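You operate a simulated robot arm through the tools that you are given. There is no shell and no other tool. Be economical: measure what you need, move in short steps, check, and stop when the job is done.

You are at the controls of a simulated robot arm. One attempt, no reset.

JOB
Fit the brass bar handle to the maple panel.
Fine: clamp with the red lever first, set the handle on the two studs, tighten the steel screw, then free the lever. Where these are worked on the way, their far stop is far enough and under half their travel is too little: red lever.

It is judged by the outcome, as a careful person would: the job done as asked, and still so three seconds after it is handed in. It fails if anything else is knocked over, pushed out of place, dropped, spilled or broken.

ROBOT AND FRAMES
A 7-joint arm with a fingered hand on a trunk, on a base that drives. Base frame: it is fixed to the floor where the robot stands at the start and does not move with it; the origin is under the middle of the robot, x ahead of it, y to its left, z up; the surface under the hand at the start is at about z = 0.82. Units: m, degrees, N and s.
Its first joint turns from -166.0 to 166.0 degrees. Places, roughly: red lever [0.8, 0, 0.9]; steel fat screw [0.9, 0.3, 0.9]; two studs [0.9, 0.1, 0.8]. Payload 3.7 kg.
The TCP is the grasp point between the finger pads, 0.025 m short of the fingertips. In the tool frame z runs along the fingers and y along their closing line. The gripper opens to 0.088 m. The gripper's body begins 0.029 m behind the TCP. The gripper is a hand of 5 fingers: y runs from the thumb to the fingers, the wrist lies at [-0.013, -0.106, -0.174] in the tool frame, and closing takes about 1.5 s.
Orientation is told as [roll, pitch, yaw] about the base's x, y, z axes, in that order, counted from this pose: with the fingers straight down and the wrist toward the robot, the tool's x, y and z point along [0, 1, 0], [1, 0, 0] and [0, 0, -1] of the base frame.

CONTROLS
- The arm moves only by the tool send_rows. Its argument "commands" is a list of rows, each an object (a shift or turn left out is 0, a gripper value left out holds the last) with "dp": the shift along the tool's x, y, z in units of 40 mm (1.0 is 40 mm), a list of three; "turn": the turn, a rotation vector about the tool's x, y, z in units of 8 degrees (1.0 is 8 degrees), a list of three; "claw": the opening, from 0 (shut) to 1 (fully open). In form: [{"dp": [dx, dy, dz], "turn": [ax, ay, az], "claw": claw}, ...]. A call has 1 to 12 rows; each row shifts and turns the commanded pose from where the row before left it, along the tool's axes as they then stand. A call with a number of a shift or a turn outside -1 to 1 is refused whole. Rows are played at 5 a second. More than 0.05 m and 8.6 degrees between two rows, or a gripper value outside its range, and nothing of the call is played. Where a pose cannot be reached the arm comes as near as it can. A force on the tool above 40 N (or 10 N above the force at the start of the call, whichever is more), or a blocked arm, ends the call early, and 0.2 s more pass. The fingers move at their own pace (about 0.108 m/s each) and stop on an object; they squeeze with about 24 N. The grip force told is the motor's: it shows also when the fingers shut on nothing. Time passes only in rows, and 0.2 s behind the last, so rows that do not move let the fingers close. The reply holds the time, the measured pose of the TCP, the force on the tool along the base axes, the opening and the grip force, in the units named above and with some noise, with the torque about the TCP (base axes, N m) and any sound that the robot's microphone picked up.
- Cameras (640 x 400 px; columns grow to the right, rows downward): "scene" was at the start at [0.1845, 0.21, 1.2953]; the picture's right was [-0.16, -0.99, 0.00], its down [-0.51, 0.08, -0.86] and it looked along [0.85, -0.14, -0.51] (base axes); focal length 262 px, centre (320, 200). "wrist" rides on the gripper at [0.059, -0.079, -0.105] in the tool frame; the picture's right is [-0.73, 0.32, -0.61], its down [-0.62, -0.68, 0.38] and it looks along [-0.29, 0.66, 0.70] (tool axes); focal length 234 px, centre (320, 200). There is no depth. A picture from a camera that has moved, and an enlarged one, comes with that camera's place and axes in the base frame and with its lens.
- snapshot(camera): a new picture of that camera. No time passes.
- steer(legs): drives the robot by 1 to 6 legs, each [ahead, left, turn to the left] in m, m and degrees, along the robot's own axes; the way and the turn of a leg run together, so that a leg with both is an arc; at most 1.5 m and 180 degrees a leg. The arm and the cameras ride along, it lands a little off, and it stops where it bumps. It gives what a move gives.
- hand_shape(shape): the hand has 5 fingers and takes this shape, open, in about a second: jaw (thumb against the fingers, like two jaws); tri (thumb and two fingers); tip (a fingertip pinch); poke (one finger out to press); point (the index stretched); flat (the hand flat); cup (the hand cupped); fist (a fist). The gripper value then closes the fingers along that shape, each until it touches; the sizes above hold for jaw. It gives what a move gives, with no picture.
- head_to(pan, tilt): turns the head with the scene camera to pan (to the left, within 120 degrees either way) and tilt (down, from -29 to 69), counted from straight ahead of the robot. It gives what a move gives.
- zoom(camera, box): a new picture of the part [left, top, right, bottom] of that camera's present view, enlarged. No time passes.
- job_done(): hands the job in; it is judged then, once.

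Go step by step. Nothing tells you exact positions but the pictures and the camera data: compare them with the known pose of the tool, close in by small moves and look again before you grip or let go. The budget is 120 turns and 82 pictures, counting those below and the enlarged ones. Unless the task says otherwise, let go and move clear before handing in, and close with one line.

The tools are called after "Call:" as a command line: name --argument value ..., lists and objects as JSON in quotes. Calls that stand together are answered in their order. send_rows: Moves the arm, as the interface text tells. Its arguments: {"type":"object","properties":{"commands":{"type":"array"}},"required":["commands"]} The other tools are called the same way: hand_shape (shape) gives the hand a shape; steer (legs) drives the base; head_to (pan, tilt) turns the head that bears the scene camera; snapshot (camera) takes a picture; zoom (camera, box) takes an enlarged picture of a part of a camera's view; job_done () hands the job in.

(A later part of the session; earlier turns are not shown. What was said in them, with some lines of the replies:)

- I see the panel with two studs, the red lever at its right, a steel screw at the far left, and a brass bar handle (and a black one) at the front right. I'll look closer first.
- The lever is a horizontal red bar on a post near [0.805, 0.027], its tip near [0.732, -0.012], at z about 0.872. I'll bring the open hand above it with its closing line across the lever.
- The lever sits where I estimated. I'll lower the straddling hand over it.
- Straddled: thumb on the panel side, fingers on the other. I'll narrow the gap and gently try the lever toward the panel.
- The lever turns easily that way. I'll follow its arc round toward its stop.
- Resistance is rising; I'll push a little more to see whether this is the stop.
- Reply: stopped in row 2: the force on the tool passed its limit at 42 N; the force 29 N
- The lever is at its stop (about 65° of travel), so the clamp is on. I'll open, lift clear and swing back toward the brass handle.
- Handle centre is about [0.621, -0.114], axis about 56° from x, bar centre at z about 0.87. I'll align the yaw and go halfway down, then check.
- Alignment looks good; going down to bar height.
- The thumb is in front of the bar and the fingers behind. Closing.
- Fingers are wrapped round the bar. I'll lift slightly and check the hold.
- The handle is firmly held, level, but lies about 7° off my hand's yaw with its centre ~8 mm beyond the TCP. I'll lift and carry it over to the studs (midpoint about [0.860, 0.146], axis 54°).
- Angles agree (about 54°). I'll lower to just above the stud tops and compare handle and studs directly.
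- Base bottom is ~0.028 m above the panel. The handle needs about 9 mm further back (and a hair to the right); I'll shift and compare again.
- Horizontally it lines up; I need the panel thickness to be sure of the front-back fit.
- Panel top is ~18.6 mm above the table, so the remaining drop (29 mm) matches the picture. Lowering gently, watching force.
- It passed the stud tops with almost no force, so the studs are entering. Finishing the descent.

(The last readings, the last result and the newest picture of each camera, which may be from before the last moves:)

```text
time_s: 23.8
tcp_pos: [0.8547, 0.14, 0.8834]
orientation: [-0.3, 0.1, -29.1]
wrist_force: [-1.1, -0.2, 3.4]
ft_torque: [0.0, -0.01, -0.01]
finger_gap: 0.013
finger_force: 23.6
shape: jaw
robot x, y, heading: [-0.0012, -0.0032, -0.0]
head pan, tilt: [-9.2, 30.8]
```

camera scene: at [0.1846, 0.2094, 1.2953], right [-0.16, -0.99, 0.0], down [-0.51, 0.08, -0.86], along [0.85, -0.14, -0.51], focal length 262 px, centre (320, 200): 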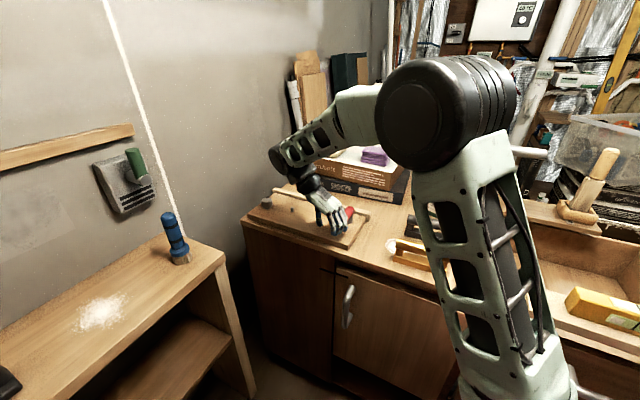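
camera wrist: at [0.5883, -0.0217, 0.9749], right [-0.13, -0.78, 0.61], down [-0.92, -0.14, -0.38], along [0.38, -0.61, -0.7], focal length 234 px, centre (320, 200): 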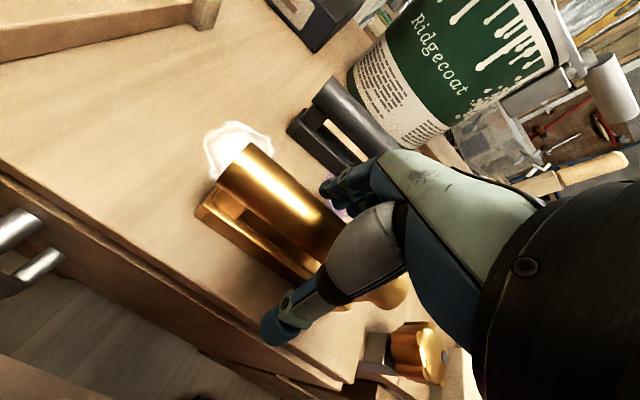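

Contact force now appears, so it is seated. Opening the hand and rising straight up.

Call:
send_rows --commands '[{"claw": 0.5}, {"claw": 1}, {}, {}, {}, {}]'

Call:
send_rows --commands '[{"dp": [0, 0, -0.4]}, {"dp": [0, 0, -0.8]}, {"dp": [0, 0, -1]}, {"dp": [0, 0, -1]}]'

Call:
zoom --camera "scene" --box '[241, 170, 369, 250]'

Call:
snapshot --camera "wrist"

```text
time_s: 25.2
tcp_pos: [0.8536, 0.1406, 0.8842]
orientation: [-0.3, 0.2, -29.0]
wrist_force: [0.2, 0.6, 1.2]
ft_torque: [0.0, 0.0, 0.0]
finger_gap: 0.0876
finger_force: 0.0
shape: jaw
robot x, y, heading: [-0.0012, 0.0001, 0.1]
head pan, tilt: [-9.2, 30.8]
```

```text
time_s: 26.2
tcp_pos: [0.8542, 0.1392, 1.0122]
orientation: [-0.3, 0.2, -29.0]
wrist_force: [-0.2, 0.0, 0.2]
ft_torque: [-0.04, 0.0, -0.04]
finger_gap: 0.0878
finger_force: 0.1
shape: jaw
robot x, y, heading: [0.0008, -0.0009, 0.1]
head pan, tilt: [-9.2, 30.8]
```

```text
5.00 times, centred on (305, 210) of scene
camera zoom: at [0.1845, 0.2098, 1.2952], right [-0.16, -0.99, 0.0], down [-0.51, 0.08, -0.86], along [0.85, -0.14, -0.51], focal length 1312 px, centre (395, 150)
```

zoom: 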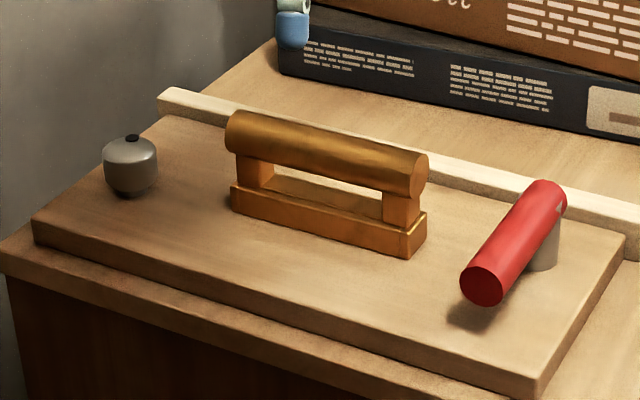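

```text
36 pictures are left
camera wrist: at [0.8134, 0.2299, 1.1179], right [-0.07, -0.79, 0.61], down [-0.9, -0.22, -0.38], along [0.43, -0.57, -0.7], focal length 234 px, centre (320, 200)
```

wrist: 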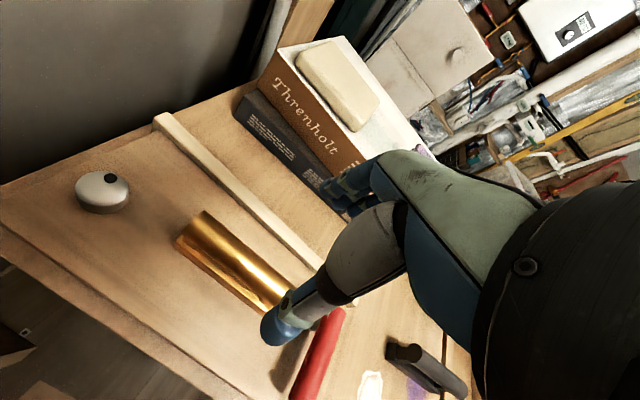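

The handle sits on both studs and the lever is still clamped. The screw is at about [0.918, 0.263], knob z 0.846–0.880, near the reach limit, so I'll draw the hand back and drive the base a bit along the cabinet.

Call:
send_rows --commands '[{"dp": [-0.4, -0.75, -0.4]}, {"dp": [-0.4, -0.75, 0]}, {"dp": [-0.4, -0.75, 0]}]'

Call:
steer --legs '[[0.08, 0.11, 0]]'

Call:
snapshot --camera "scene"

```text
time_s: 27.0
tcp_pos: [0.7544, 0.1403, 1.0301]
orientation: [-0.4, 0.2, -28.9]
wrist_force: [1.3, -0.3, -0.8]
ft_torque: [-0.02, 0.04, 0.02]
finger_gap: 0.088
finger_force: 0.0
shape: jaw
robot x, y, heading: [-0.0023, 0.0011, 0.0]
head pan, tilt: [-9.2, 30.8]
```

```text
time_s: 28.3
tcp_pos: [0.8364, 0.2471, 1.0306]
orientation: [-0.4, 0.1, -29.1]
wrist_force: [-0.3, -0.1, -0.5]
ft_torque: [0.0, 0.03, 0.0]
finger_gap: 0.0877
finger_force: 0.1
shape: jaw
robot x, y, heading: [0.0829, 0.1085, -0.2]
head pan, tilt: [-9.2, 30.8]
```

```text
35 pictures are left
camera scene: at [0.2673, 0.316, 1.2952], right [-0.16, -0.99, 0.0], down [-0.51, 0.08, -0.86], along [0.85, -0.14, -0.51], focal length 262 px, centre (320, 200)
```

scene: 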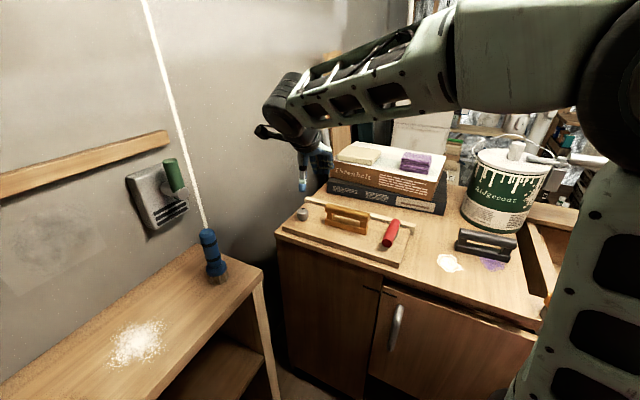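

The base moved well. Now I'll turn the hand to yaw +15° and bring it above the screw.

Call:
send_rows --commands '[{"turn": [0, 0, -0.95]}, {"turn": [0, 0, -0.95]}, {"turn": [0, 0, -0.95]}, {"turn": [0, 0, -0.95]}, {"turn": [0, 0, -0.95]}, {"turn": [0, 0, -0.75]}, {"dp": [-0.05, 0.7, 0]}, {"dp": [-0.05, 0.7, 0]}, {"dp": [-0.04, 0.67, 0.5]}, {"dp": [0, 0, 0.8]}]'

Call:
snapshot --camera "wrist"

Call:
zoom --camera "scene" --box '[260, 140, 388, 220]'

```text
time_s: 30.5
tcp_pos: [0.9172, 0.2627, 0.9773]
orientation: [-0.3, 0.4, 15.0]
wrist_force: [-0.2, 0.8, 0.4]
ft_torque: [0.05, -0.02, -0.01]
finger_gap: 0.0877
finger_force: 0.0
shape: jaw
robot x, y, heading: [0.0831, 0.1043, -0.1]
head pan, tilt: [-9.2, 30.8]
```

```text
34 pictures are left
camera wrist: at [0.8253, 0.2994, 1.084], right [0.5, -0.62, 0.61], down [-0.5, -0.78, -0.38], along [0.71, -0.11, -0.7], focal length 234 px, centre (320, 200)
```

wrist: 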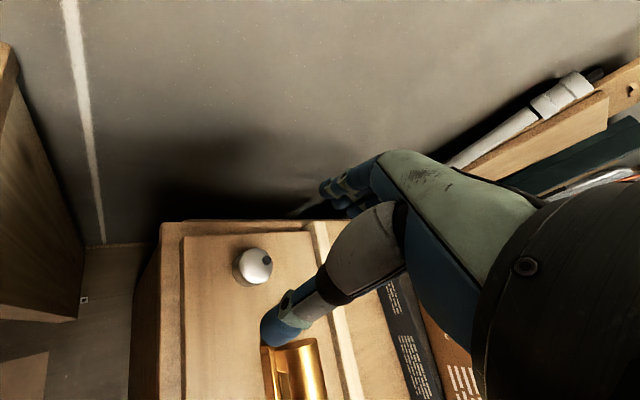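

```text
5.00 times, centred on (324, 180) of scene
camera zoom: at [0.2671, 0.316, 1.2953], right [-0.16, -0.99, 0.0], down [-0.51, 0.08, -0.86], along [0.85, -0.14, -0.51], focal length 1312 px, centre (300, 300)
```

zoom: 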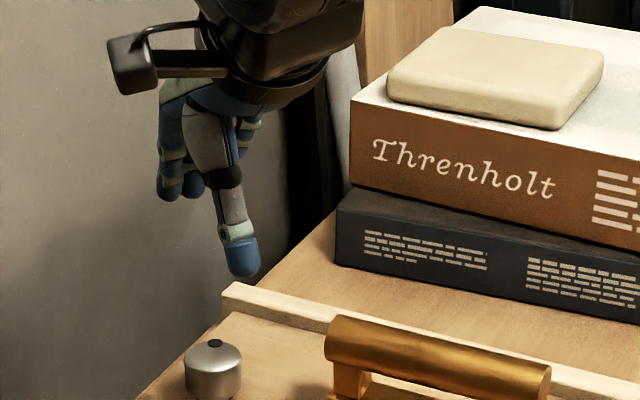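

Alignment over the knob is good, and the wall is ~0.27 m away, so there is room. Lowering around the knob and closing.

Call:
send_rows --commands '[{"dp": [0, 0, 0.8]}, {"dp": [0, 0, 0.8]}, {"dp": [0, 0, 0.6]}, {"dp": [0, 0, 0.4]}]'

Call:
send_rows --commands '[{"claw": 0.6}, {"claw": 0.3}, {"claw": 0}, {}, {}, {}, {}]'

Call:
zoom --camera "wrist" --box '[200, 120, 440, 360]'

Call:
zoom --camera "scene" --box '[260, 160, 388, 240]'

```text
time_s: 31.5
tcp_pos: [0.9166, 0.2611, 0.8736]
orientation: [0.0, 0.3, 14.9]
wrist_force: [0.0, -0.7, 0.6]
ft_torque: [0.01, 0.01, -0.02]
finger_gap: 0.0878
finger_force: 0.0
shape: jaw
robot x, y, heading: [0.0851, 0.1054, 0.1]
head pan, tilt: [-9.2, 30.8]
```

```text
time_s: 33.1
tcp_pos: [0.9171, 0.2614, 0.874]
orientation: [-0.1, 0.3, 14.9]
wrist_force: [-2.7, -1.8, -2.5]
ft_torque: [-0.04, 0.07, 0.03]
finger_gap: 0.0275
finger_force: 23.9
shape: jaw
robot x, y, heading: [0.0809, 0.1051, -0.1]
head pan, tilt: [-9.2, 30.8]
```

```text
1.67 times, centred on (320, 240) of wrist
camera zoom: at [0.8251, 0.2987, 0.9808], right [0.5, -0.62, 0.61], down [-0.5, -0.78, -0.38], along [0.71, -0.11, -0.7], focal length 390 px, centre (320, 133)
```

zoom: 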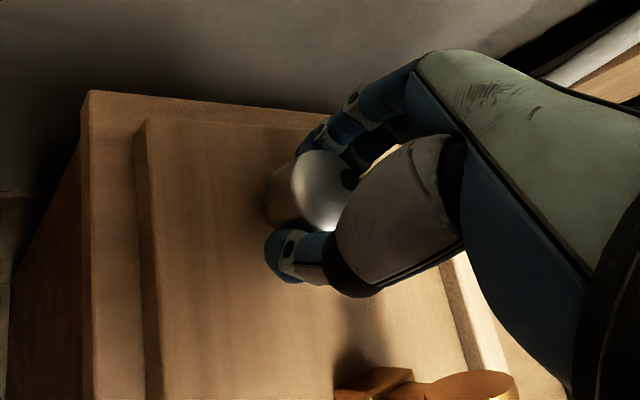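

```text
5.00 times, centred on (324, 200) of scene
camera zoom: at [0.2672, 0.316, 1.2953], right [-0.16, -0.99, 0.0], down [-0.51, 0.08, -0.86], along [0.85, -0.14, -0.51], focal length 1312 px, centre (300, 200)
```

zoom: 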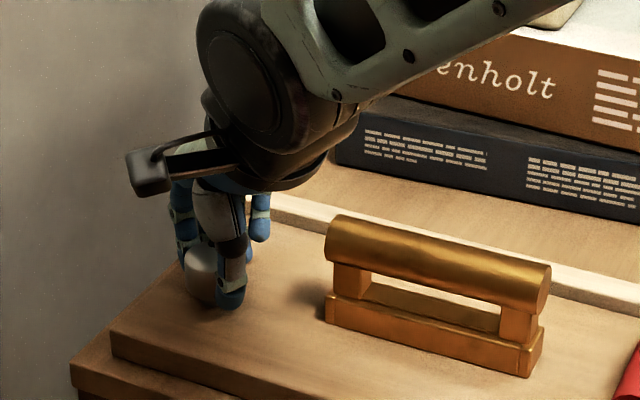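

The knob is gripped. Turning clockwise (seen from above) in a first stroke.

Call:
send_rows --commands '[{"turn": [0, 0, 1]}, {"turn": [0, 0, 1]}, {"turn": [0, 0, 1]}, {"turn": [0, 0, 1]}, {"turn": [0, 0, 1]}]'

Call:
zoom --camera "wrist" --box '[200, 120, 440, 360]'

```text
time_s: 34.3
tcp_pos: [0.9177, 0.2626, 0.8737]
orientation: [-0.2, 0.3, -25.2]
wrist_force: [-4.5, 7.7, -4.1]
ft_torque: [0.14, 0.08, 0.08]
finger_gap: 0.0268
finger_force: 23.9
shape: jaw
robot x, y, heading: [0.0815, 0.1086, 0.1]
head pan, tilt: [-9.2, 30.8]
```

```text
1.67 times, centred on (320, 240) of wrist
camera zoom: at [0.87, 0.3504, 0.9807], right [-0.01, -0.79, 0.61], down [-0.88, -0.28, -0.38], along [0.47, -0.54, -0.7], focal length 390 px, centre (320, 133)
```

zoom: 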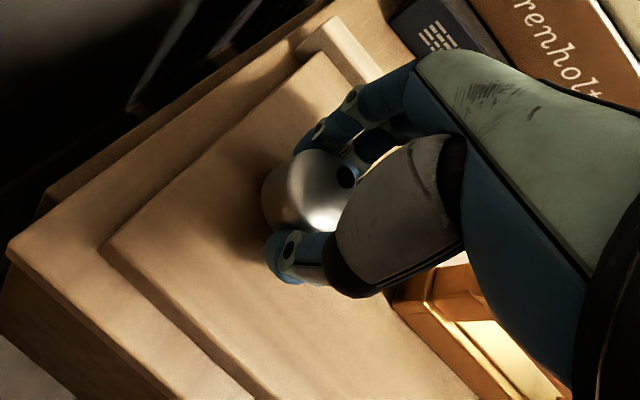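

The black mark stays put relative to the hand, so the screw is turning with it. Continuing.

Call:
send_rows --commands '[{"turn": [0, 0, 1]}, {"turn": [0, 0, 1]}, {"turn": [0, 0, 1]}, {"turn": [0, 0, 1]}, {"turn": [0, 0, 1]}]'

Call:
zoom --camera "wrist" --box '[200, 120, 440, 360]'

```text
time_s: 35.5
tcp_pos: [0.9177, 0.2633, 0.8733]
orientation: [-0.3, 0.0, -65.0]
wrist_force: [0.4, 16.1, 2.6]
ft_torque: [0.4, -0.03, 0.14]
finger_gap: 0.026
finger_force: 23.5
shape: jaw
robot x, y, heading: [0.081, 0.1077, 0.0]
head pan, tilt: [-9.2, 30.8]
```

```text
1.67 times, centred on (320, 240) of wrist
camera zoom: at [0.9376, 0.36, 0.9799], right [-0.52, -0.6, 0.61], down [-0.85, 0.36, -0.38], along [0.01, -0.72, -0.69], focal length 390 px, centre (320, 133)
```

zoom: 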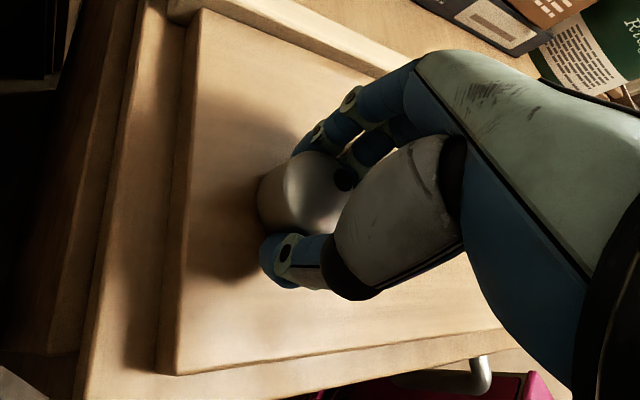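

Call:
send_rows --commands '[{"dp": [0.05, -0.07, 0]}, {"turn": [0, 0, 1], "dp": [0.014, -0.007, 0]}, {"turn": [0, 0, 1], "dp": [0.014, -0.007, 0]}, {"turn": [0, 0, 1], "dp": [0.014, -0.007, 0]}]'

Call:
zoom --camera "wrist" --box '[200, 120, 440, 360]'

```text
time_s: 36.5
tcp_pos: [0.919, 0.2664, 0.8739]
orientation: [-0.4, -0.2, -89.2]
wrist_force: [3.7, 2.3, -2.9]
ft_torque: [0.07, -0.06, 0.06]
finger_gap: 0.0265
finger_force: 24.3
shape: jaw
robot x, y, heading: [0.0825, 0.1034, -0.1]
head pan, tilt: [-9.2, 30.8]
```

```text
1.67 times, centred on (320, 240) of wrist
camera zoom: at [0.9772, 0.3463, 0.9801], right [-0.72, -0.33, 0.61], down [-0.63, 0.67, -0.38], along [-0.28, -0.66, -0.69], focal length 390 px, centre (320, 133)
```

zoom: 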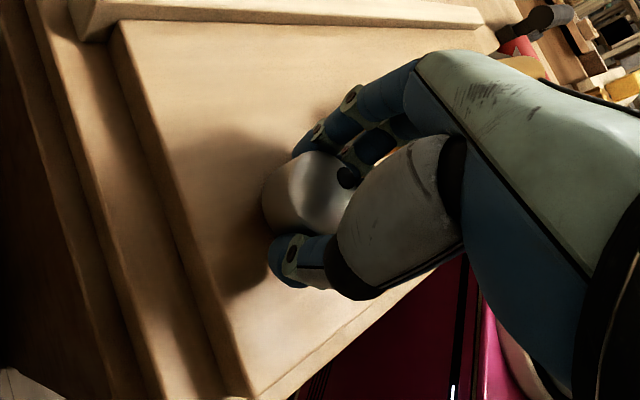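

Call:
send_rows --commands '[{"turn": [0, 0, 1], "dp": [0.014, -0.007, 0]}, {"turn": [0, 0, 1], "dp": [0.014, -0.007, 0]}, {"turn": [0, 0, 1], "dp": [0.014, -0.007, 0]}, {"turn": [0, 0, 1], "dp": [0.014, -0.007, 0]}, {"turn": [0, 0, 1], "dp": [0.014, -0.007, 0]}]'

Call:
zoom --camera "wrist" --box '[200, 120, 440, 360]'

```text
time_s: 37.7
tcp_pos: [0.9239, 0.2668, 0.8745]
orientation: [-0.1, -0.3, -129.2]
wrist_force: [0.5, -3.0, -1.4]
ft_torque: [-0.11, -0.03, 0.06]
finger_gap: 0.0266
finger_force: 23.9
shape: jaw
robot x, y, heading: [0.0798, 0.1036, -0.2]
head pan, tilt: [-9.2, 30.8]
```

```text
1.67 times, centred on (320, 240) of wrist
camera zoom: at [1.0185, 0.2919, 0.98], right [-0.76, 0.21, 0.61], down [-0.05, 0.92, -0.39], along [-0.64, -0.33, -0.69], focal length 390 px, centre (320, 133)
```

zoom: 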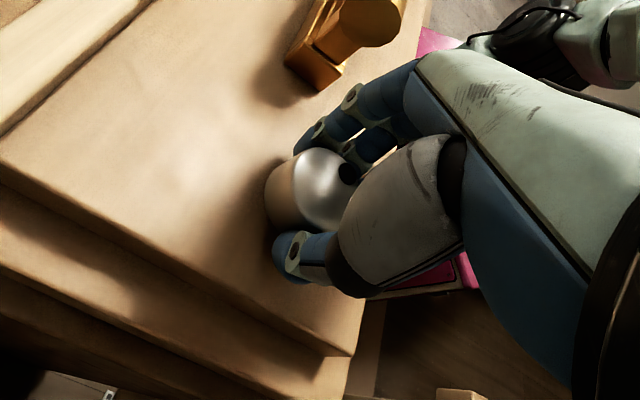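

Call:
send_rows --commands '[{"turn": [0, 0, 1], "dp": [0.014, -0.007, 0]}, {"turn": [0, 0, 1], "dp": [0.014, -0.007, 0]}, {"turn": [0, 0, 1], "dp": [0.014, -0.007, 0]}, {"turn": [0, 0, 1], "dp": [0.014, -0.007, 0]}]'

Call:
snapshot --camera "wrist"

Call:
snapshot --camera "scene"

```text
time_s: 38.7
tcp_pos: [0.9259, 0.2685, 0.8735]
orientation: [0.1, -0.2, -161.3]
wrist_force: [2.0, -6.6, -1.7]
ft_torque: [-0.13, 0.01, 0.15]
finger_gap: 0.0271
finger_force: 23.8
shape: jaw
robot x, y, heading: [0.0852, 0.1069, -0.1]
head pan, tilt: [-9.2, 30.8]
```

```text
26 pictures are left
camera wrist: at [1.0184, 0.2374, 0.9802], right [-0.54, 0.58, 0.61], down [0.44, 0.81, -0.39], along [-0.72, 0.06, -0.69], focal length 234 px, centre (320, 200)
```

wrist: 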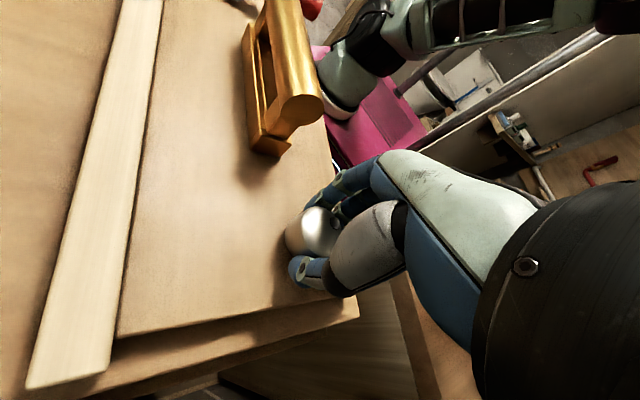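

```text
25 pictures are left
camera scene: at [0.2674, 0.3159, 1.2952], right [-0.16, -0.99, 0.0], down [-0.51, 0.08, -0.86], along [0.85, -0.14, -0.51], focal length 262 px, centre (320, 200)
```

scene: 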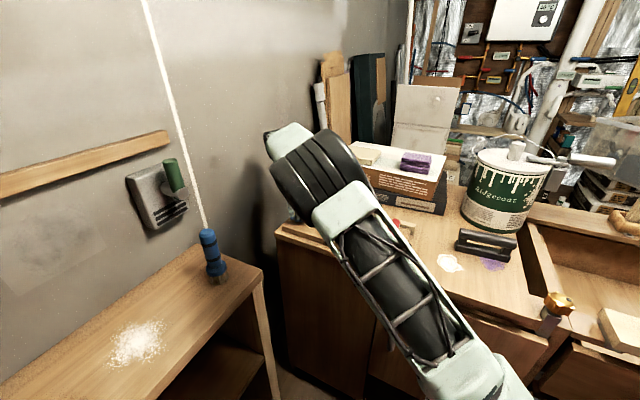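

Call:
send_rows --commands '[{"turn": [0, 0, 1], "dp": [0.014, -0.007, 0]}, {"turn": [0, 0, 1], "dp": [0.014, -0.007, 0]}, {"turn": [0, 0, 1], "dp": [0.014, -0.007, 0]}]'

Call:
zoom --camera "wrist" --box '[200, 120, 440, 360]'

```text
time_s: 39.7
tcp_pos: [0.9145, 0.2539, 0.8626]
orientation: [-0.2, 0.5, 175.3]
wrist_force: [17.1, 9.2, 15.9]
ft_torque: [0.31, -0.41, -0.09]
finger_gap: 0.0262
finger_force: 24.1
shape: jaw
out of reach, approached as far as the arm can: row 3
robot x, y, heading: [0.0811, 0.1052, 0.2]
head pan, tilt: [-9.2, 30.8]
stopped in row 3: the force on the tool passed its limit at 42 N (the readings are from after the stop); the commanded pose is now the measured one
```

```text
1.67 times, centred on (320, 240) of wrist
camera zoom: at [0.9863, 0.1893, 0.9705], right [-0.27, 0.75, 0.61], down [0.73, 0.57, -0.37], along [-0.62, 0.35, -0.7], focal length 390 px, centre (320, 133)
```

zoom: 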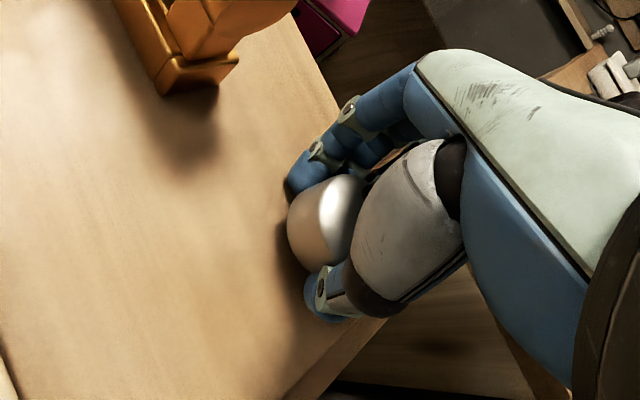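

That's the arm's limit. I'll let go, lift, and look at the screw's mark.

Call:
send_rows --commands '[{"claw": 0.5}, {"claw": 1}, {}, {}, {}, {"dp": [0, 0, -0.5]}, {"dp": [0, 0, -0.8]}, {"dp": [0, 0, -0.8]}, {"dp": [0, 0, -0.8]}]'

Call:
snapshot --camera "wrist"

```text
time_s: 40.3
tcp_pos: [0.913, 0.2532, 0.8649]
orientation: [-0.2, 0.2, 175.1]
wrist_force: [0.9, 0.0, 5.8]
ft_torque: [0.06, 0.24, 0.0]
finger_gap: 0.0872
finger_force: 0.1
shape: jaw
robot x, y, heading: [0.0833, 0.106, -0.1]
head pan, tilt: [-9.2, 30.8]
stopped in row 3: the force on the tool passed its limit at 48 N (the readings are from after the stop); the commanded pose is now the measured one
```

```text
23 pictures are left
camera wrist: at [0.9853, 0.187, 0.9724], right [-0.26, 0.75, 0.61], down [0.73, 0.56, -0.38], along [-0.63, 0.35, -0.7], focal length 234 px, centre (320, 200)
```

wrist: 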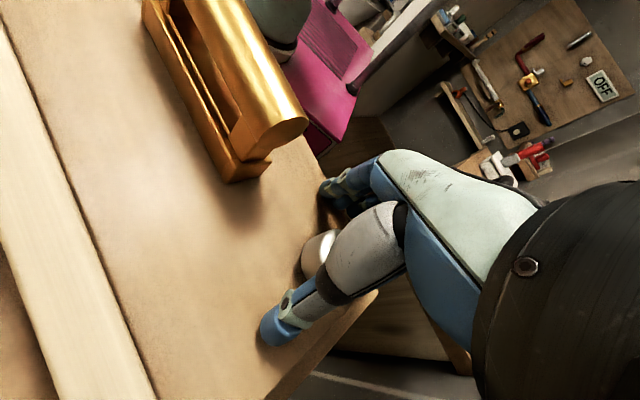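

Call:
send_rows --commands '[{"dp": [0, 0, -0.3]}, {"dp": [0, 0, -0.6]}, {"dp": [0, 0, -0.8]}, {"dp": [0, 0, -0.8]}]'

Call:
snapshot --camera "wrist"

```text
time_s: 41.3
tcp_pos: [0.8785, 0.2187, 0.9237]
orientation: [-0.2, 0.5, 175.4]
wrist_force: [0.6, 1.1, -0.7]
ft_torque: [-0.03, 0.01, -0.02]
finger_gap: 0.0876
finger_force: 0.1
shape: jaw
out of reach, approached as far as the arm can: row 1, 2, 3, 4
robot x, y, heading: [0.0823, 0.1074, 0.0]
head pan, tilt: [-9.2, 30.8]
```

```text
22 pictures are left
camera wrist: at [0.9509, 0.1546, 1.0306], right [-0.27, 0.75, 0.61], down [0.73, 0.57, -0.37], along [-0.62, 0.34, -0.7], focal length 234 px, centre (320, 200)
```

wrist: 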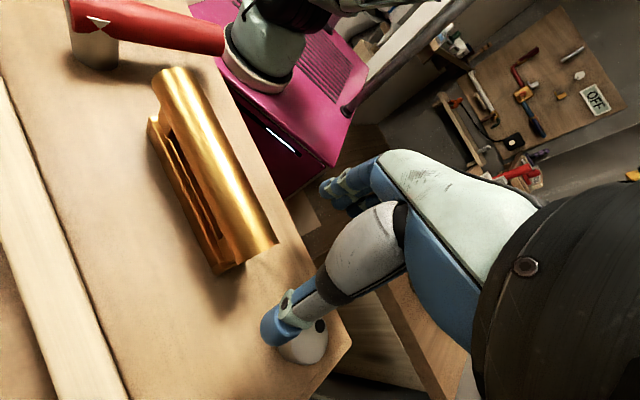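

Call:
send_rows --commands '[{"turn": [0, 0, -1], "dp": [0, 0, -0.3]}, {"turn": [0, 0, -1], "dp": [0, 0, -0.3]}, {"turn": [0, 0, -1]}, {"turn": [0, 0, -1]}, {"turn": [0, 0, -1]}, {"turn": [0, 0, -1]}, {"turn": [0, 0, -1]}, {"turn": [0, 0, -1]}]'

Call:
snapshot --camera "wrist"

```text
time_s: 43.1
tcp_pos: [0.8799, 0.2186, 0.9483]
orientation: [0.2, 0.1, -120.8]
wrist_force: [-0.1, -0.7, 0.4]
ft_torque: [-0.03, -0.01, -0.02]
finger_gap: 0.0872
finger_force: 0.1
shape: jaw
robot x, y, heading: [0.0816, 0.1051, -0.1]
head pan, tilt: [-9.2, 30.8]
```

```text
21 pictures are left
camera wrist: at [0.9696, 0.2567, 1.0551], right [-0.79, 0.09, 0.6], down [-0.19, 0.91, -0.38], along [-0.58, -0.41, -0.7], focal length 234 px, centre (320, 200)
```

wrist: 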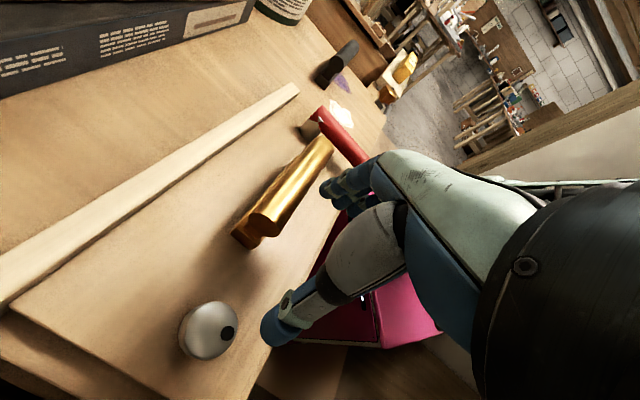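

The mark shows the screw turned roughly 200° clockwise, still without real resistance. I'll swing back and regrip for another stroke.

Call:
send_rows --commands '[{"dp": [0, 0, -0.8]}, {"turn": [0, 0, -1], "dp": [0, 0, -0.4]}, {"turn": [0, 0, -1]}, {"turn": [0, 0, -1]}, {"turn": [0, 0, -1]}, {"turn": [0, 0, -1]}, {"turn": [0, 0, -1]}, {"turn": [0, 0, -1]}, {"turn": [0, 0, -1]}, {"turn": [0, 0, -1]}]'

Call:
send_rows --commands '[{"turn": [0, 0, -1]}, {"turn": [0, 0, -1]}, {"turn": [0, 0, -1]}, {"turn": [0, 0, -1]}, {"turn": [0, 0, -1]}, {"turn": [0, 0, -1]}, {"turn": [0, 0, -1]}, {"turn": [0, 0, -1]}]'

```text
time_s: 45.3
tcp_pos: [0.88, 0.2196, 0.9967]
orientation: [0.3, -0.1, -48.7]
wrist_force: [-0.2, -0.6, -0.5]
ft_torque: [0.02, 0.0, 0.0]
finger_gap: 0.0877
finger_force: 0.0
shape: jaw
robot x, y, heading: [0.0825, 0.1082, -0.1]
head pan, tilt: [-9.2, 30.8]
```

```text
time_s: 47.1
tcp_pos: [0.8795, 0.2178, 0.9974]
orientation: [0.2, -0.4, 15.2]
wrist_force: [0.0, 0.1, 0.3]
ft_torque: [0.03, 0.02, -0.01]
finger_gap: 0.0877
finger_force: 0.0
shape: jaw
robot x, y, heading: [0.0814, 0.1034, -0.2]
head pan, tilt: [-9.2, 30.8]
```

Call:
send_rows --commands '[{"dp": [0.43, 0.64, 0]}, {"dp": [0.43, 0.64, 0]}, {"dp": [0, 0, 0.8]}, {"dp": [0, 0, 0.8]}, {"dp": [0, 0, 0.8]}, {"dp": [0, 0, 0.65]}, {"claw": 0.6}, {"claw": 0.3}, {"claw": 0}, {}, {}, {}]'

Call:
zoom --camera "wrist" --box '[200, 120, 440, 360]'

```text
time_s: 49.7
tcp_pos: [0.9199, 0.2651, 0.8751]
orientation: [0.0, -0.3, 15.2]
wrist_force: [-6.2, 0.8, -2.7]
ft_torque: [0.02, 0.11, -0.02]
finger_gap: 0.0263
finger_force: 23.6
shape: jaw
robot x, y, heading: [0.0841, 0.105, -0.1]
head pan, tilt: [-9.2, 30.8]
```

```text
1.67 times, centred on (320, 240) of wrist
camera zoom: at [0.8273, 0.3012, 0.9815], right [0.5, -0.62, 0.61], down [-0.49, -0.78, -0.39], along [0.71, -0.11, -0.69], focal length 390 px, centre (320, 133)
```

zoom: 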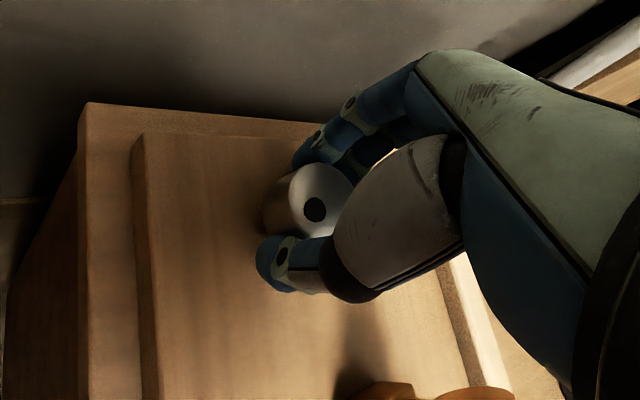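

Call:
send_rows --commands '[{"turn": [0, 0, 1]}, {"turn": [0, 0, 1]}, {"turn": [0, 0, 1]}, {"turn": [0, 0, 1]}, {"turn": [0, 0, 1]}, {"turn": [0, 0, 1]}]'

Call:
zoom --camera "wrist" --box '[200, 120, 440, 360]'

```text
time_s: 51.1
tcp_pos: [0.9204, 0.2671, 0.8741]
orientation: [0.3, -0.2, -33.0]
wrist_force: [6.7, 14.1, -2.7]
ft_torque: [0.26, -0.3, 0.37]
finger_gap: 0.0251
finger_force: 24.3
shape: jaw
robot x, y, heading: [0.0826, 0.1067, -0.1]
head pan, tilt: [-9.2, 30.8]
```

```text
1.67 times, centred on (320, 240) of wrist
camera zoom: at [0.8854, 0.3593, 0.9813], right [-0.13, -0.79, 0.6], down [-0.91, -0.15, -0.39], along [0.4, -0.6, -0.7], focal length 390 px, centre (320, 133)
```

zoom: 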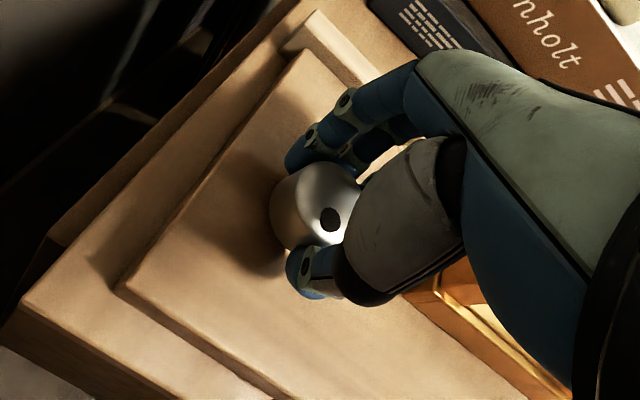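

Call:
send_rows --commands '[{"turn": [0, 0, 1], "dp": [0.0, -0.05, 0]}, {"turn": [0, 0, 1], "dp": [0.0, -0.05, 0]}, {"turn": [0, 0, 1]}]'

Call:
zoom --camera "wrist" --box '[200, 120, 440, 360]'

```text
time_s: 51.9
tcp_pos: [0.9199, 0.269, 0.8741]
orientation: [0.4, 0.0, -56.9]
wrist_force: [26.8, 18.6, -3.4]
ft_torque: [0.26, -0.77, 0.9]
finger_gap: 0.0229
finger_force: 23.7
shape: jaw
robot x, y, heading: [0.0847, 0.1079, -0.1]
head pan, tilt: [-9.2, 30.8]
```

```text
1.67 times, centred on (320, 240) of wrist
camera zoom: at [0.9239, 0.3674, 0.9813], right [-0.44, -0.67, 0.6], down [-0.89, 0.23, -0.39], along [0.12, -0.71, -0.7], focal length 390 px, centre (320, 133)
```

zoom: 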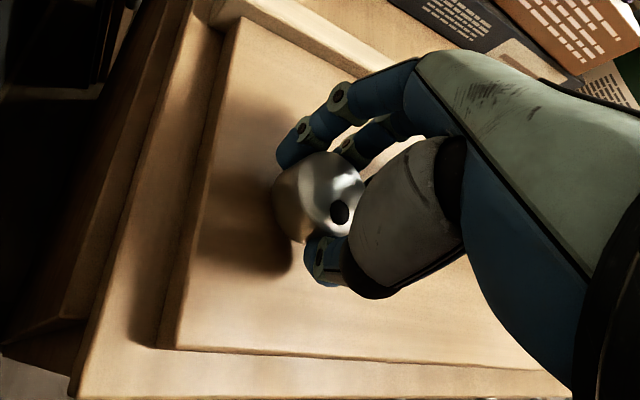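

Torque rose sharply to ~0.9 N·m and the knob stopped following the hand: it looks tight. I'll release, lift and check.

Call:
send_rows --commands '[{"claw": 0.5}, {"claw": 1}, {}, {}, {}]'

Call:
zoom --camera "wrist" --box '[200, 120, 440, 360]'

```text
time_s: 53.1
tcp_pos: [0.9184, 0.2682, 0.8743]
orientation: [0.2, -0.1, -56.9]
wrist_force: [-0.5, -0.3, -0.4]
ft_torque: [0.02, 0.06, 0.01]
finger_gap: 0.0875
finger_force: 0.1
shape: jaw
robot x, y, heading: [0.0829, 0.1095, 0.0]
head pan, tilt: [-9.2, 30.8]
```

```text
1.67 times, centred on (320, 240) of wrist
camera zoom: at [0.9228, 0.3661, 0.9814], right [-0.43, -0.67, 0.6], down [-0.89, 0.23, -0.39], along [0.12, -0.71, -0.7], focal length 390 px, centre (320, 133)
```

zoom: 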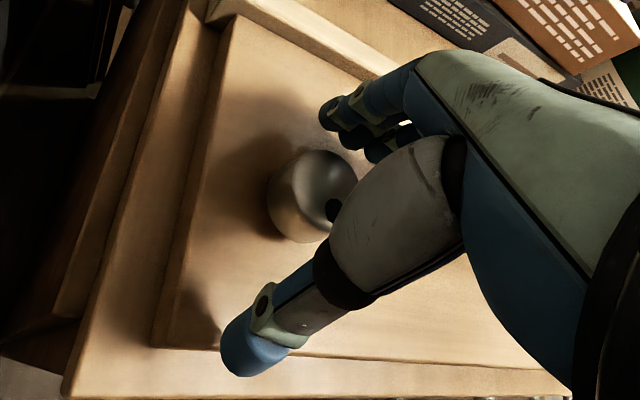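

I'll regrip here, better centred, for one confirming twist.

Call:
send_rows --commands '[{"dp": [0.1, 0, 0.08]}, {"claw": 0.6}, {"claw": 0.3}, {"claw": 0}, {}, {}, {}]'

Call:
zoom --camera "wrist" --box '[240, 150, 380, 290]'

Call:
send_rows --commands '[{"turn": [0, 0, 1]}, {"turn": [0, 0, 1]}, {"turn": [0, 0, 1]}]'

Call:
zoom --camera "wrist" --box '[240, 150, 380, 290]'

```text
time_s: 54.7
tcp_pos: [0.9216, 0.2691, 0.8718]
orientation: [0.3, 0.0, -56.9]
wrist_force: [0.8, 2.5, -1.9]
ft_torque: [0.03, -0.06, 0.03]
finger_gap: 0.0266
finger_force: 24.0
shape: jaw
robot x, y, heading: [0.0837, 0.11, -0.2]
head pan, tilt: [-9.2, 30.8]
```

```text
2.86 times, centred on (310, 220) of wrist
camera zoom: at [0.9264, 0.3683, 0.9781], right [-0.43, -0.67, 0.6], down [-0.89, 0.23, -0.39], along [0.12, -0.71, -0.7], focal length 669 px, centre (349, 143)
```

zoom: 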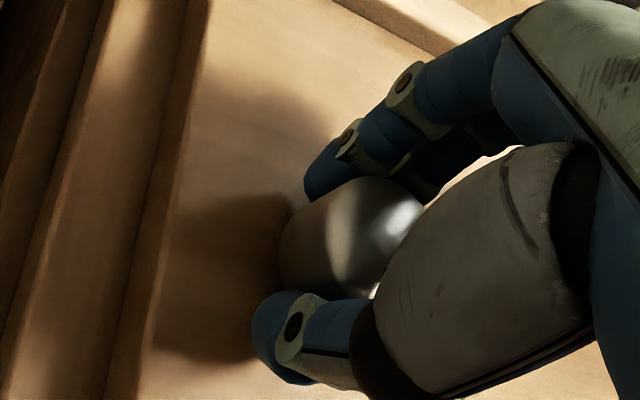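

```text
time_s: 55.5
tcp_pos: [0.9225, 0.269, 0.8712]
orientation: [0.4, 0.2, -81.0]
wrist_force: [21.2, 7.1, -2.4]
ft_torque: [0.01, -0.48, 0.49]
finger_gap: 0.026
finger_force: 23.7
shape: jaw
robot x, y, heading: [0.0832, 0.1049, 0.0]
head pan, tilt: [-9.2, 30.8]
```

```text
2.86 times, centred on (310, 220) of wrist
camera zoom: at [0.9671, 0.3573, 0.9783], right [-0.67, -0.43, 0.6], down [-0.72, 0.58, -0.39], along [-0.18, -0.69, -0.7], focal length 669 px, centre (349, 143)
```

zoom: 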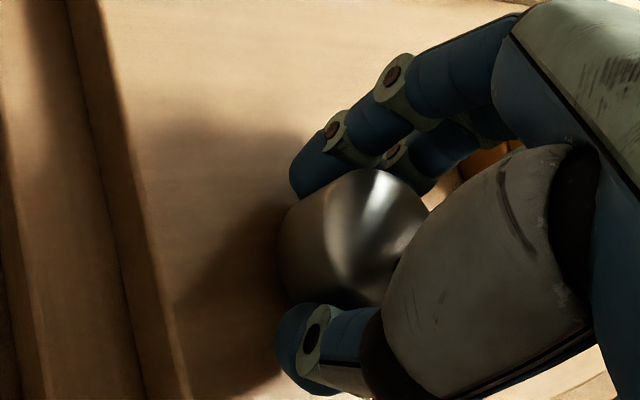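

Torque climbs at once now, so the screw is at its stop. Releasing, lifting, and heading back to the lever.

Call:
send_rows --commands '[{"claw": 0.5}, {"claw": 1}, {}, {}, {"dp": [0, 0, -0.6]}, {"dp": [0, 0, -0.9]}, {"dp": [0, 0, -0.9]}, {"dp": [0, 0, -0.9]}]'

Call:
snapshot --camera "wrist"

Call:
zoom --camera "scene" --box '[270, 160, 430, 260]'

```text
time_s: 57.3
tcp_pos: [0.9214, 0.2693, 1.0036]
orientation: [0.3, 0.0, -80.9]
wrist_force: [-0.3, 0.1, 0.0]
ft_torque: [0.0, 0.03, -0.02]
finger_gap: 0.0878
finger_force: 0.0
shape: jaw
robot x, y, heading: [0.0812, 0.1072, -0.1]
head pan, tilt: [-9.2, 30.8]
```

```text
14 pictures are left
camera wrist: at [0.9658, 0.3564, 1.1109], right [-0.67, -0.43, 0.6], down [-0.72, 0.57, -0.39], along [-0.18, -0.69, -0.7], focal length 234 px, centre (320, 200)
```

wrist: 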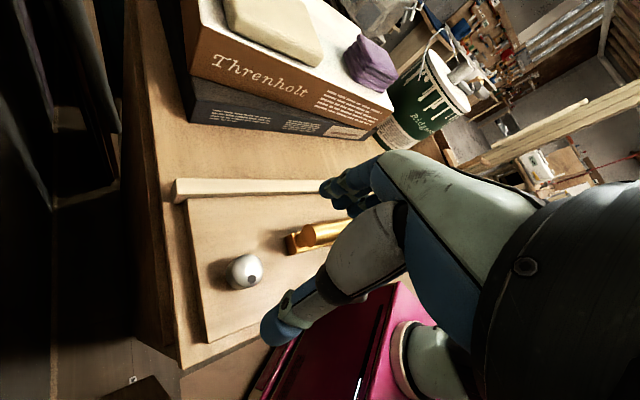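

```text
4.00 times, centred on (350, 210) of scene
camera zoom: at [0.2677, 0.3165, 1.2952], right [-0.16, -0.99, 0.0], down [-0.51, 0.08, -0.86], along [0.85, -0.14, -0.51], focal length 1050 px, centre (200, 160)
```

zoom: 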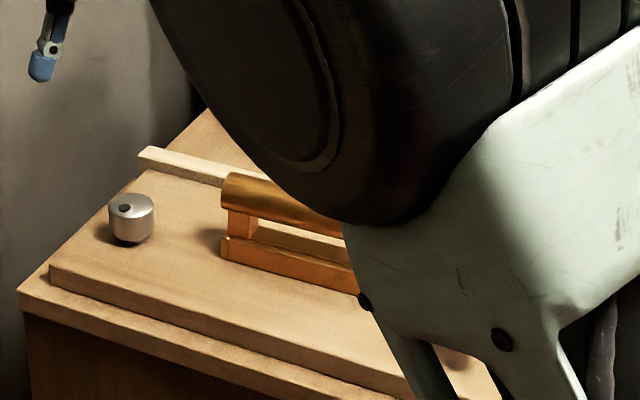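

Call:
zoom --camera "wrist" --box '[213, 240, 277, 304]'

```text
6.25 times, centred on (245, 272) of wrist
camera zoom: at [0.9658, 0.3564, 1.1109], right [-0.67, -0.43, 0.6], down [-0.72, 0.57, -0.39], along [-0.18, -0.69, -0.7], focal length 1464 px, centre (789, -250)
```

zoom: 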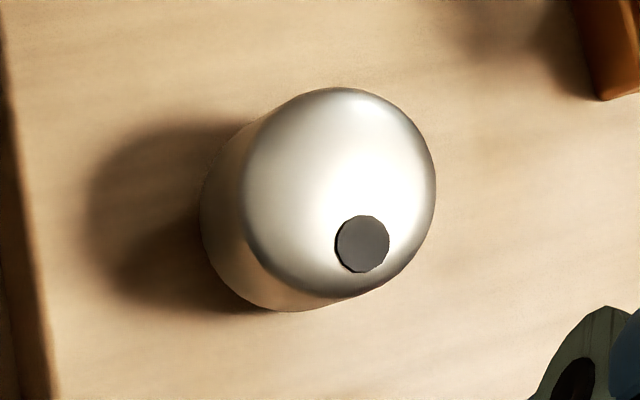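

The screw's mark no longer advances despite 0.9 N·m, so it is tight. Now moving above the lever with yaw about -130°.

Call:
send_rows --commands '[{"dp": [-0.81, 0.72, 0], "claw": 0.8}, {"dp": [-0.81, 0.72, 0]}, {"dp": [-0.81, 0.72, 0]}, {"dp": [-0.81, 0.72, 0]}, {"dp": [-0.81, 0.71, 0]}, {"dp": [-0.81, 0.71, 0]}, {"turn": [0, 0, 1]}, {"turn": [0, 0, 1]}, {"turn": [0, 0, 1]}, {"turn": [0, 0, 1]}, {"turn": [0, 0, 1]}, {"turn": [0, 0, 1]}]'

Call:
snapshot --camera "wrist"

```text
time_s: 59.9
tcp_pos: [0.7558, 0.0687, 1.0024]
orientation: [0.1, 0.4, -129.0]
wrist_force: [0.9, 0.3, 0.0]
ft_torque: [-0.02, 0.03, -0.01]
finger_gap: 0.0705
finger_force: 0.1
shape: jaw
robot x, y, heading: [0.0838, 0.1076, -0.2]
head pan, tilt: [-9.2, 30.8]
```

```text
11 pictures are left
camera wrist: at [0.85, 0.0935, 1.1096], right [-0.77, 0.2, 0.6], down [-0.05, 0.92, -0.38], along [-0.64, -0.33, -0.7], focal length 234 px, centre (320, 200)
```

wrist: 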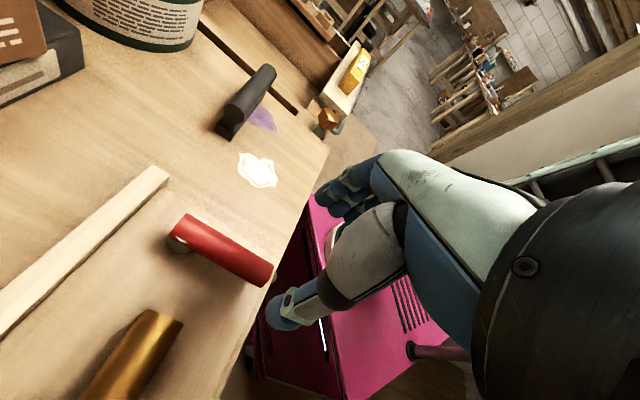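

Lever is right beneath the gap. Lowering over it.

Call:
send_rows --commands '[{"dp": [0, 0, 0.8]}, {"dp": [0, 0, 0.8]}, {"dp": [0, 0, 0.8]}, {"dp": [0, 0, 0.6]}, {"claw": 0.45}, {}, {}]'

Call:
snapshot --camera "wrist"

```text
time_s: 61.5
tcp_pos: [0.7567, 0.07, 0.8836]
orientation: [0.2, 0.3, -128.9]
wrist_force: [-0.2, 0.1, -0.1]
ft_torque: [-0.02, 0.0, 0.0]
finger_gap: 0.04
finger_force: 0.0
shape: jaw
robot x, y, heading: [0.0809, 0.107, 0.1]
head pan, tilt: [-9.2, 30.8]
```

```text
10 pictures are left
camera wrist: at [0.8508, 0.0942, 0.9904], right [-0.77, 0.2, 0.6], down [-0.06, 0.92, -0.38], along [-0.63, -0.33, -0.7], focal length 234 px, centre (320, 200)
```

wrist: 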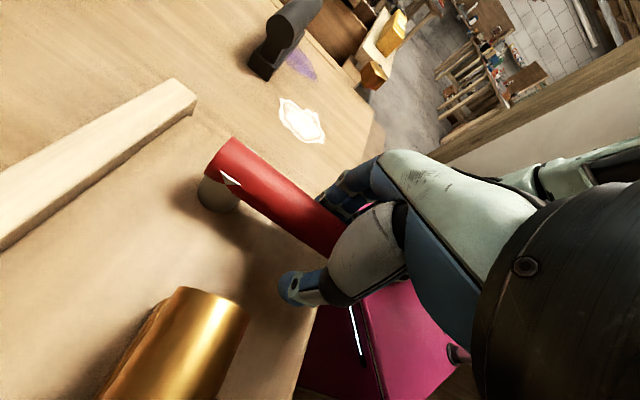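

Call:
send_rows --commands '[{"dp": [0, 0.25, 0]}, {"dp": [0, 0.23, 0], "turn": [0, 0, -1]}, {"dp": [0, 0.23, 0], "turn": [0, 0, -1]}, {"dp": [0, 0.23, 0], "turn": [0, 0, -1]}, {"dp": [0, 0.23, 0], "turn": [0, 0, -1]}, {"dp": [0, 0.23, 0], "turn": [0, 0, -1]}, {"dp": [0, 0.23, 0], "turn": [0, 0, -1]}, {"dp": [0, 0.23, 0], "turn": [0, 0, -1]}]'

Call:
snapshot --camera "wrist"

```text
time_s: 63.3
tcp_pos: [0.735, 0.0013, 0.8818]
orientation: [0.3, 0.0, -72.7]
wrist_force: [0.0, 1.7, -0.4]
ft_torque: [-0.02, -0.04, -0.04]
finger_gap: 0.0424
finger_force: 0.0
shape: jaw
robot x, y, heading: [0.0849, 0.1058, -0.3]
head pan, tilt: [-9.2, 30.8]
```

```text
9 pictures are left
camera wrist: at [0.7659, 0.0941, 0.9886], right [-0.6, -0.53, 0.6], down [-0.8, 0.47, -0.39], along [-0.08, -0.71, -0.7], focal length 234 px, centre (320, 200)
```

wrist: 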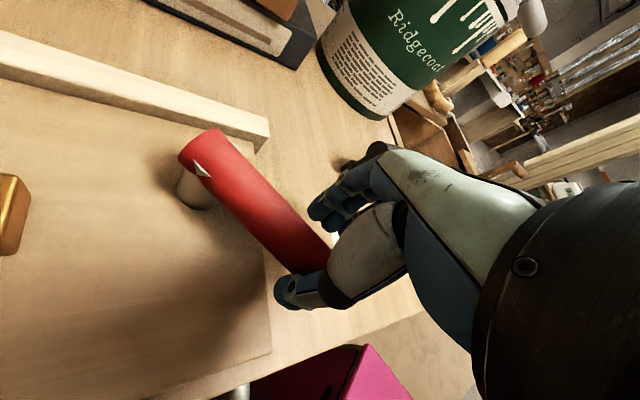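

The lever follows easily; continuing to its free stop.

Call:
send_rows --commands '[{"dp": [0, 0.23, 0], "turn": [0, 0, -1]}, {"dp": [0, 0.23, 0], "turn": [0, 0, -1]}, {"dp": [0, 0.2, 0], "turn": [0, 0, -0.6]}]'

Call:
snapshot --camera "wrist"

```text
time_s: 64.1
tcp_pos: [0.7452, -0.0232, 0.8803]
orientation: [0.3, -0.1, -52.1]
wrist_force: [-2.4, 4.2, -0.6]
ft_torque: [0.01, 0.02, -0.03]
finger_gap: 0.0442
finger_force: 0.2
shape: jaw
robot x, y, heading: [0.0813, 0.1099, -0.1]
head pan, tilt: [-9.2, 30.8]
```

```text
8 pictures are left
camera wrist: at [0.7411, 0.0757, 0.9883], right [-0.38, -0.7, 0.6], down [-0.91, 0.15, -0.39], along [0.18, -0.69, -0.7], focal length 234 px, centre (320, 200)
```

wrist: 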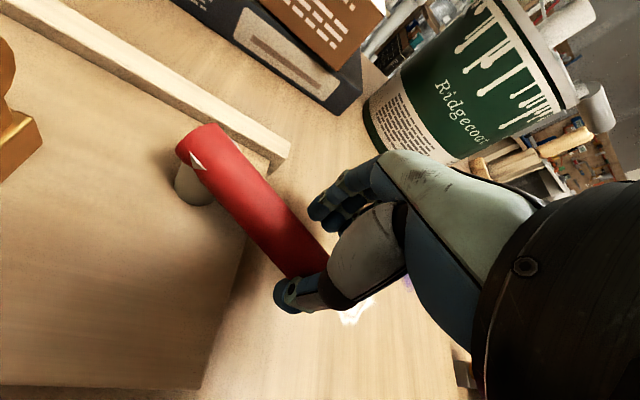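

Call:
send_rows --commands '[{"dp": [0, 0.2, 0], "turn": [0, 0, -0.8]}, {"dp": [0, 0.2, 0], "turn": [0, 0, -0.8]}]'

Call:
zoom --camera "scene" --box '[290, 170, 450, 270]'

```text
time_s: 64.7
tcp_pos: [0.7555, -0.0338, 0.8824]
orientation: [0.2, -0.2, -39.2]
wrist_force: [-5.2, 0.4, 0.1]
ft_torque: [0.05, 0.06, 0.12]
finger_gap: 0.0458
finger_force: 0.1
shape: jaw
robot x, y, heading: [0.0826, 0.1078, -0.0]
head pan, tilt: [-9.2, 30.8]
```

```text
4.00 times, centred on (370, 220) of scene
camera zoom: at [0.2673, 0.3163, 1.2953], right [-0.16, -0.99, 0.0], down [-0.5, 0.08, -0.86], along [0.85, -0.14, -0.51], focal length 1050 px, centre (120, 120)
```

zoom: 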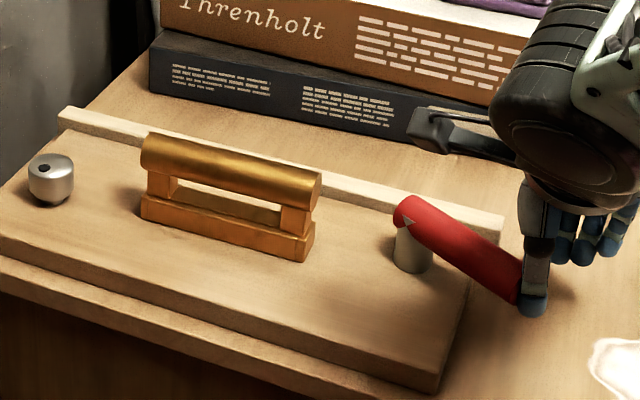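

The lever is back at its starting (free) angle. Lifting straight up without opening, to avoid nudging it.

Call:
send_rows --commands '[{"dp": [0, 0.1, -0.3]}, {"dp": [0, 0, -0.8]}, {"dp": [0, 0, -1]}, {"dp": [0, 0, -1]}, {"dp": [0, -0.5, -0.5]}]'

Call:
zoom --camera "scene" --box '[270, 170, 430, 270]'

Call:
snapshot --camera "scene"

```text
time_s: 65.9
tcp_pos: [0.745, -0.0253, 1.0249]
orientation: [0.3, -0.1, -39.2]
wrist_force: [0.5, -0.3, 0.7]
ft_torque: [-0.01, 0.01, 0.02]
finger_gap: 0.0395
finger_force: 0.1
shape: jaw
robot x, y, heading: [0.0804, 0.1053, -0.2]
head pan, tilt: [-9.2, 30.8]
```

```text
4.00 times, centred on (350, 220) of scene
camera zoom: at [0.2677, 0.3163, 1.2952], right [-0.16, -0.99, 0.0], down [-0.51, 0.08, -0.86], along [0.85, -0.14, -0.51], focal length 1050 px, centre (200, 120)
```

zoom: 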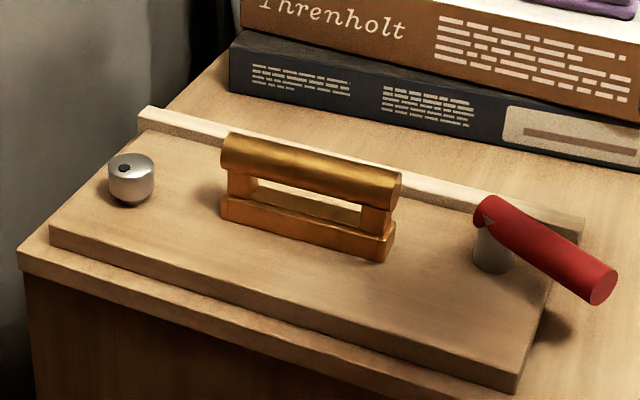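

```text
5 pictures are left
camera scene: at [0.2677, 0.3163, 1.2952], right [-0.16, -0.99, 0.0], down [-0.51, 0.08, -0.86], along [0.85, -0.14, -0.51], focal length 262 px, centre (320, 200)
```

scene: 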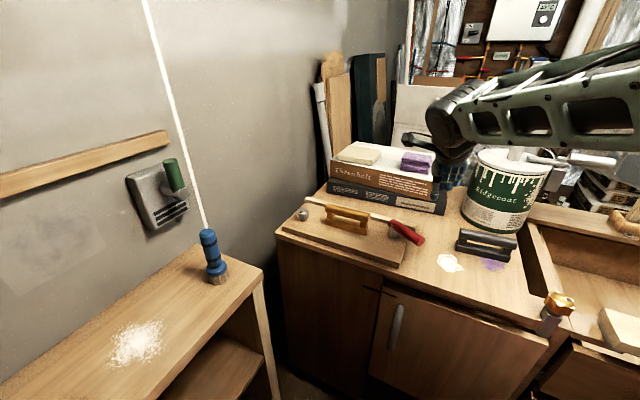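

The handle is seated on its studs, the screw is tight, the lever is back at its free position and the hand is clear, so I'm handing in.

Call:
job_done

```text
The job is handed in.
```

I clamped the panel with the red lever, set the brass handle on the two studs, tightened the steel screw to its stop, and freed the lever. I judged the screw tight because it stopped turning at about 0.9 N·m. The last pictures show nothing else moved.
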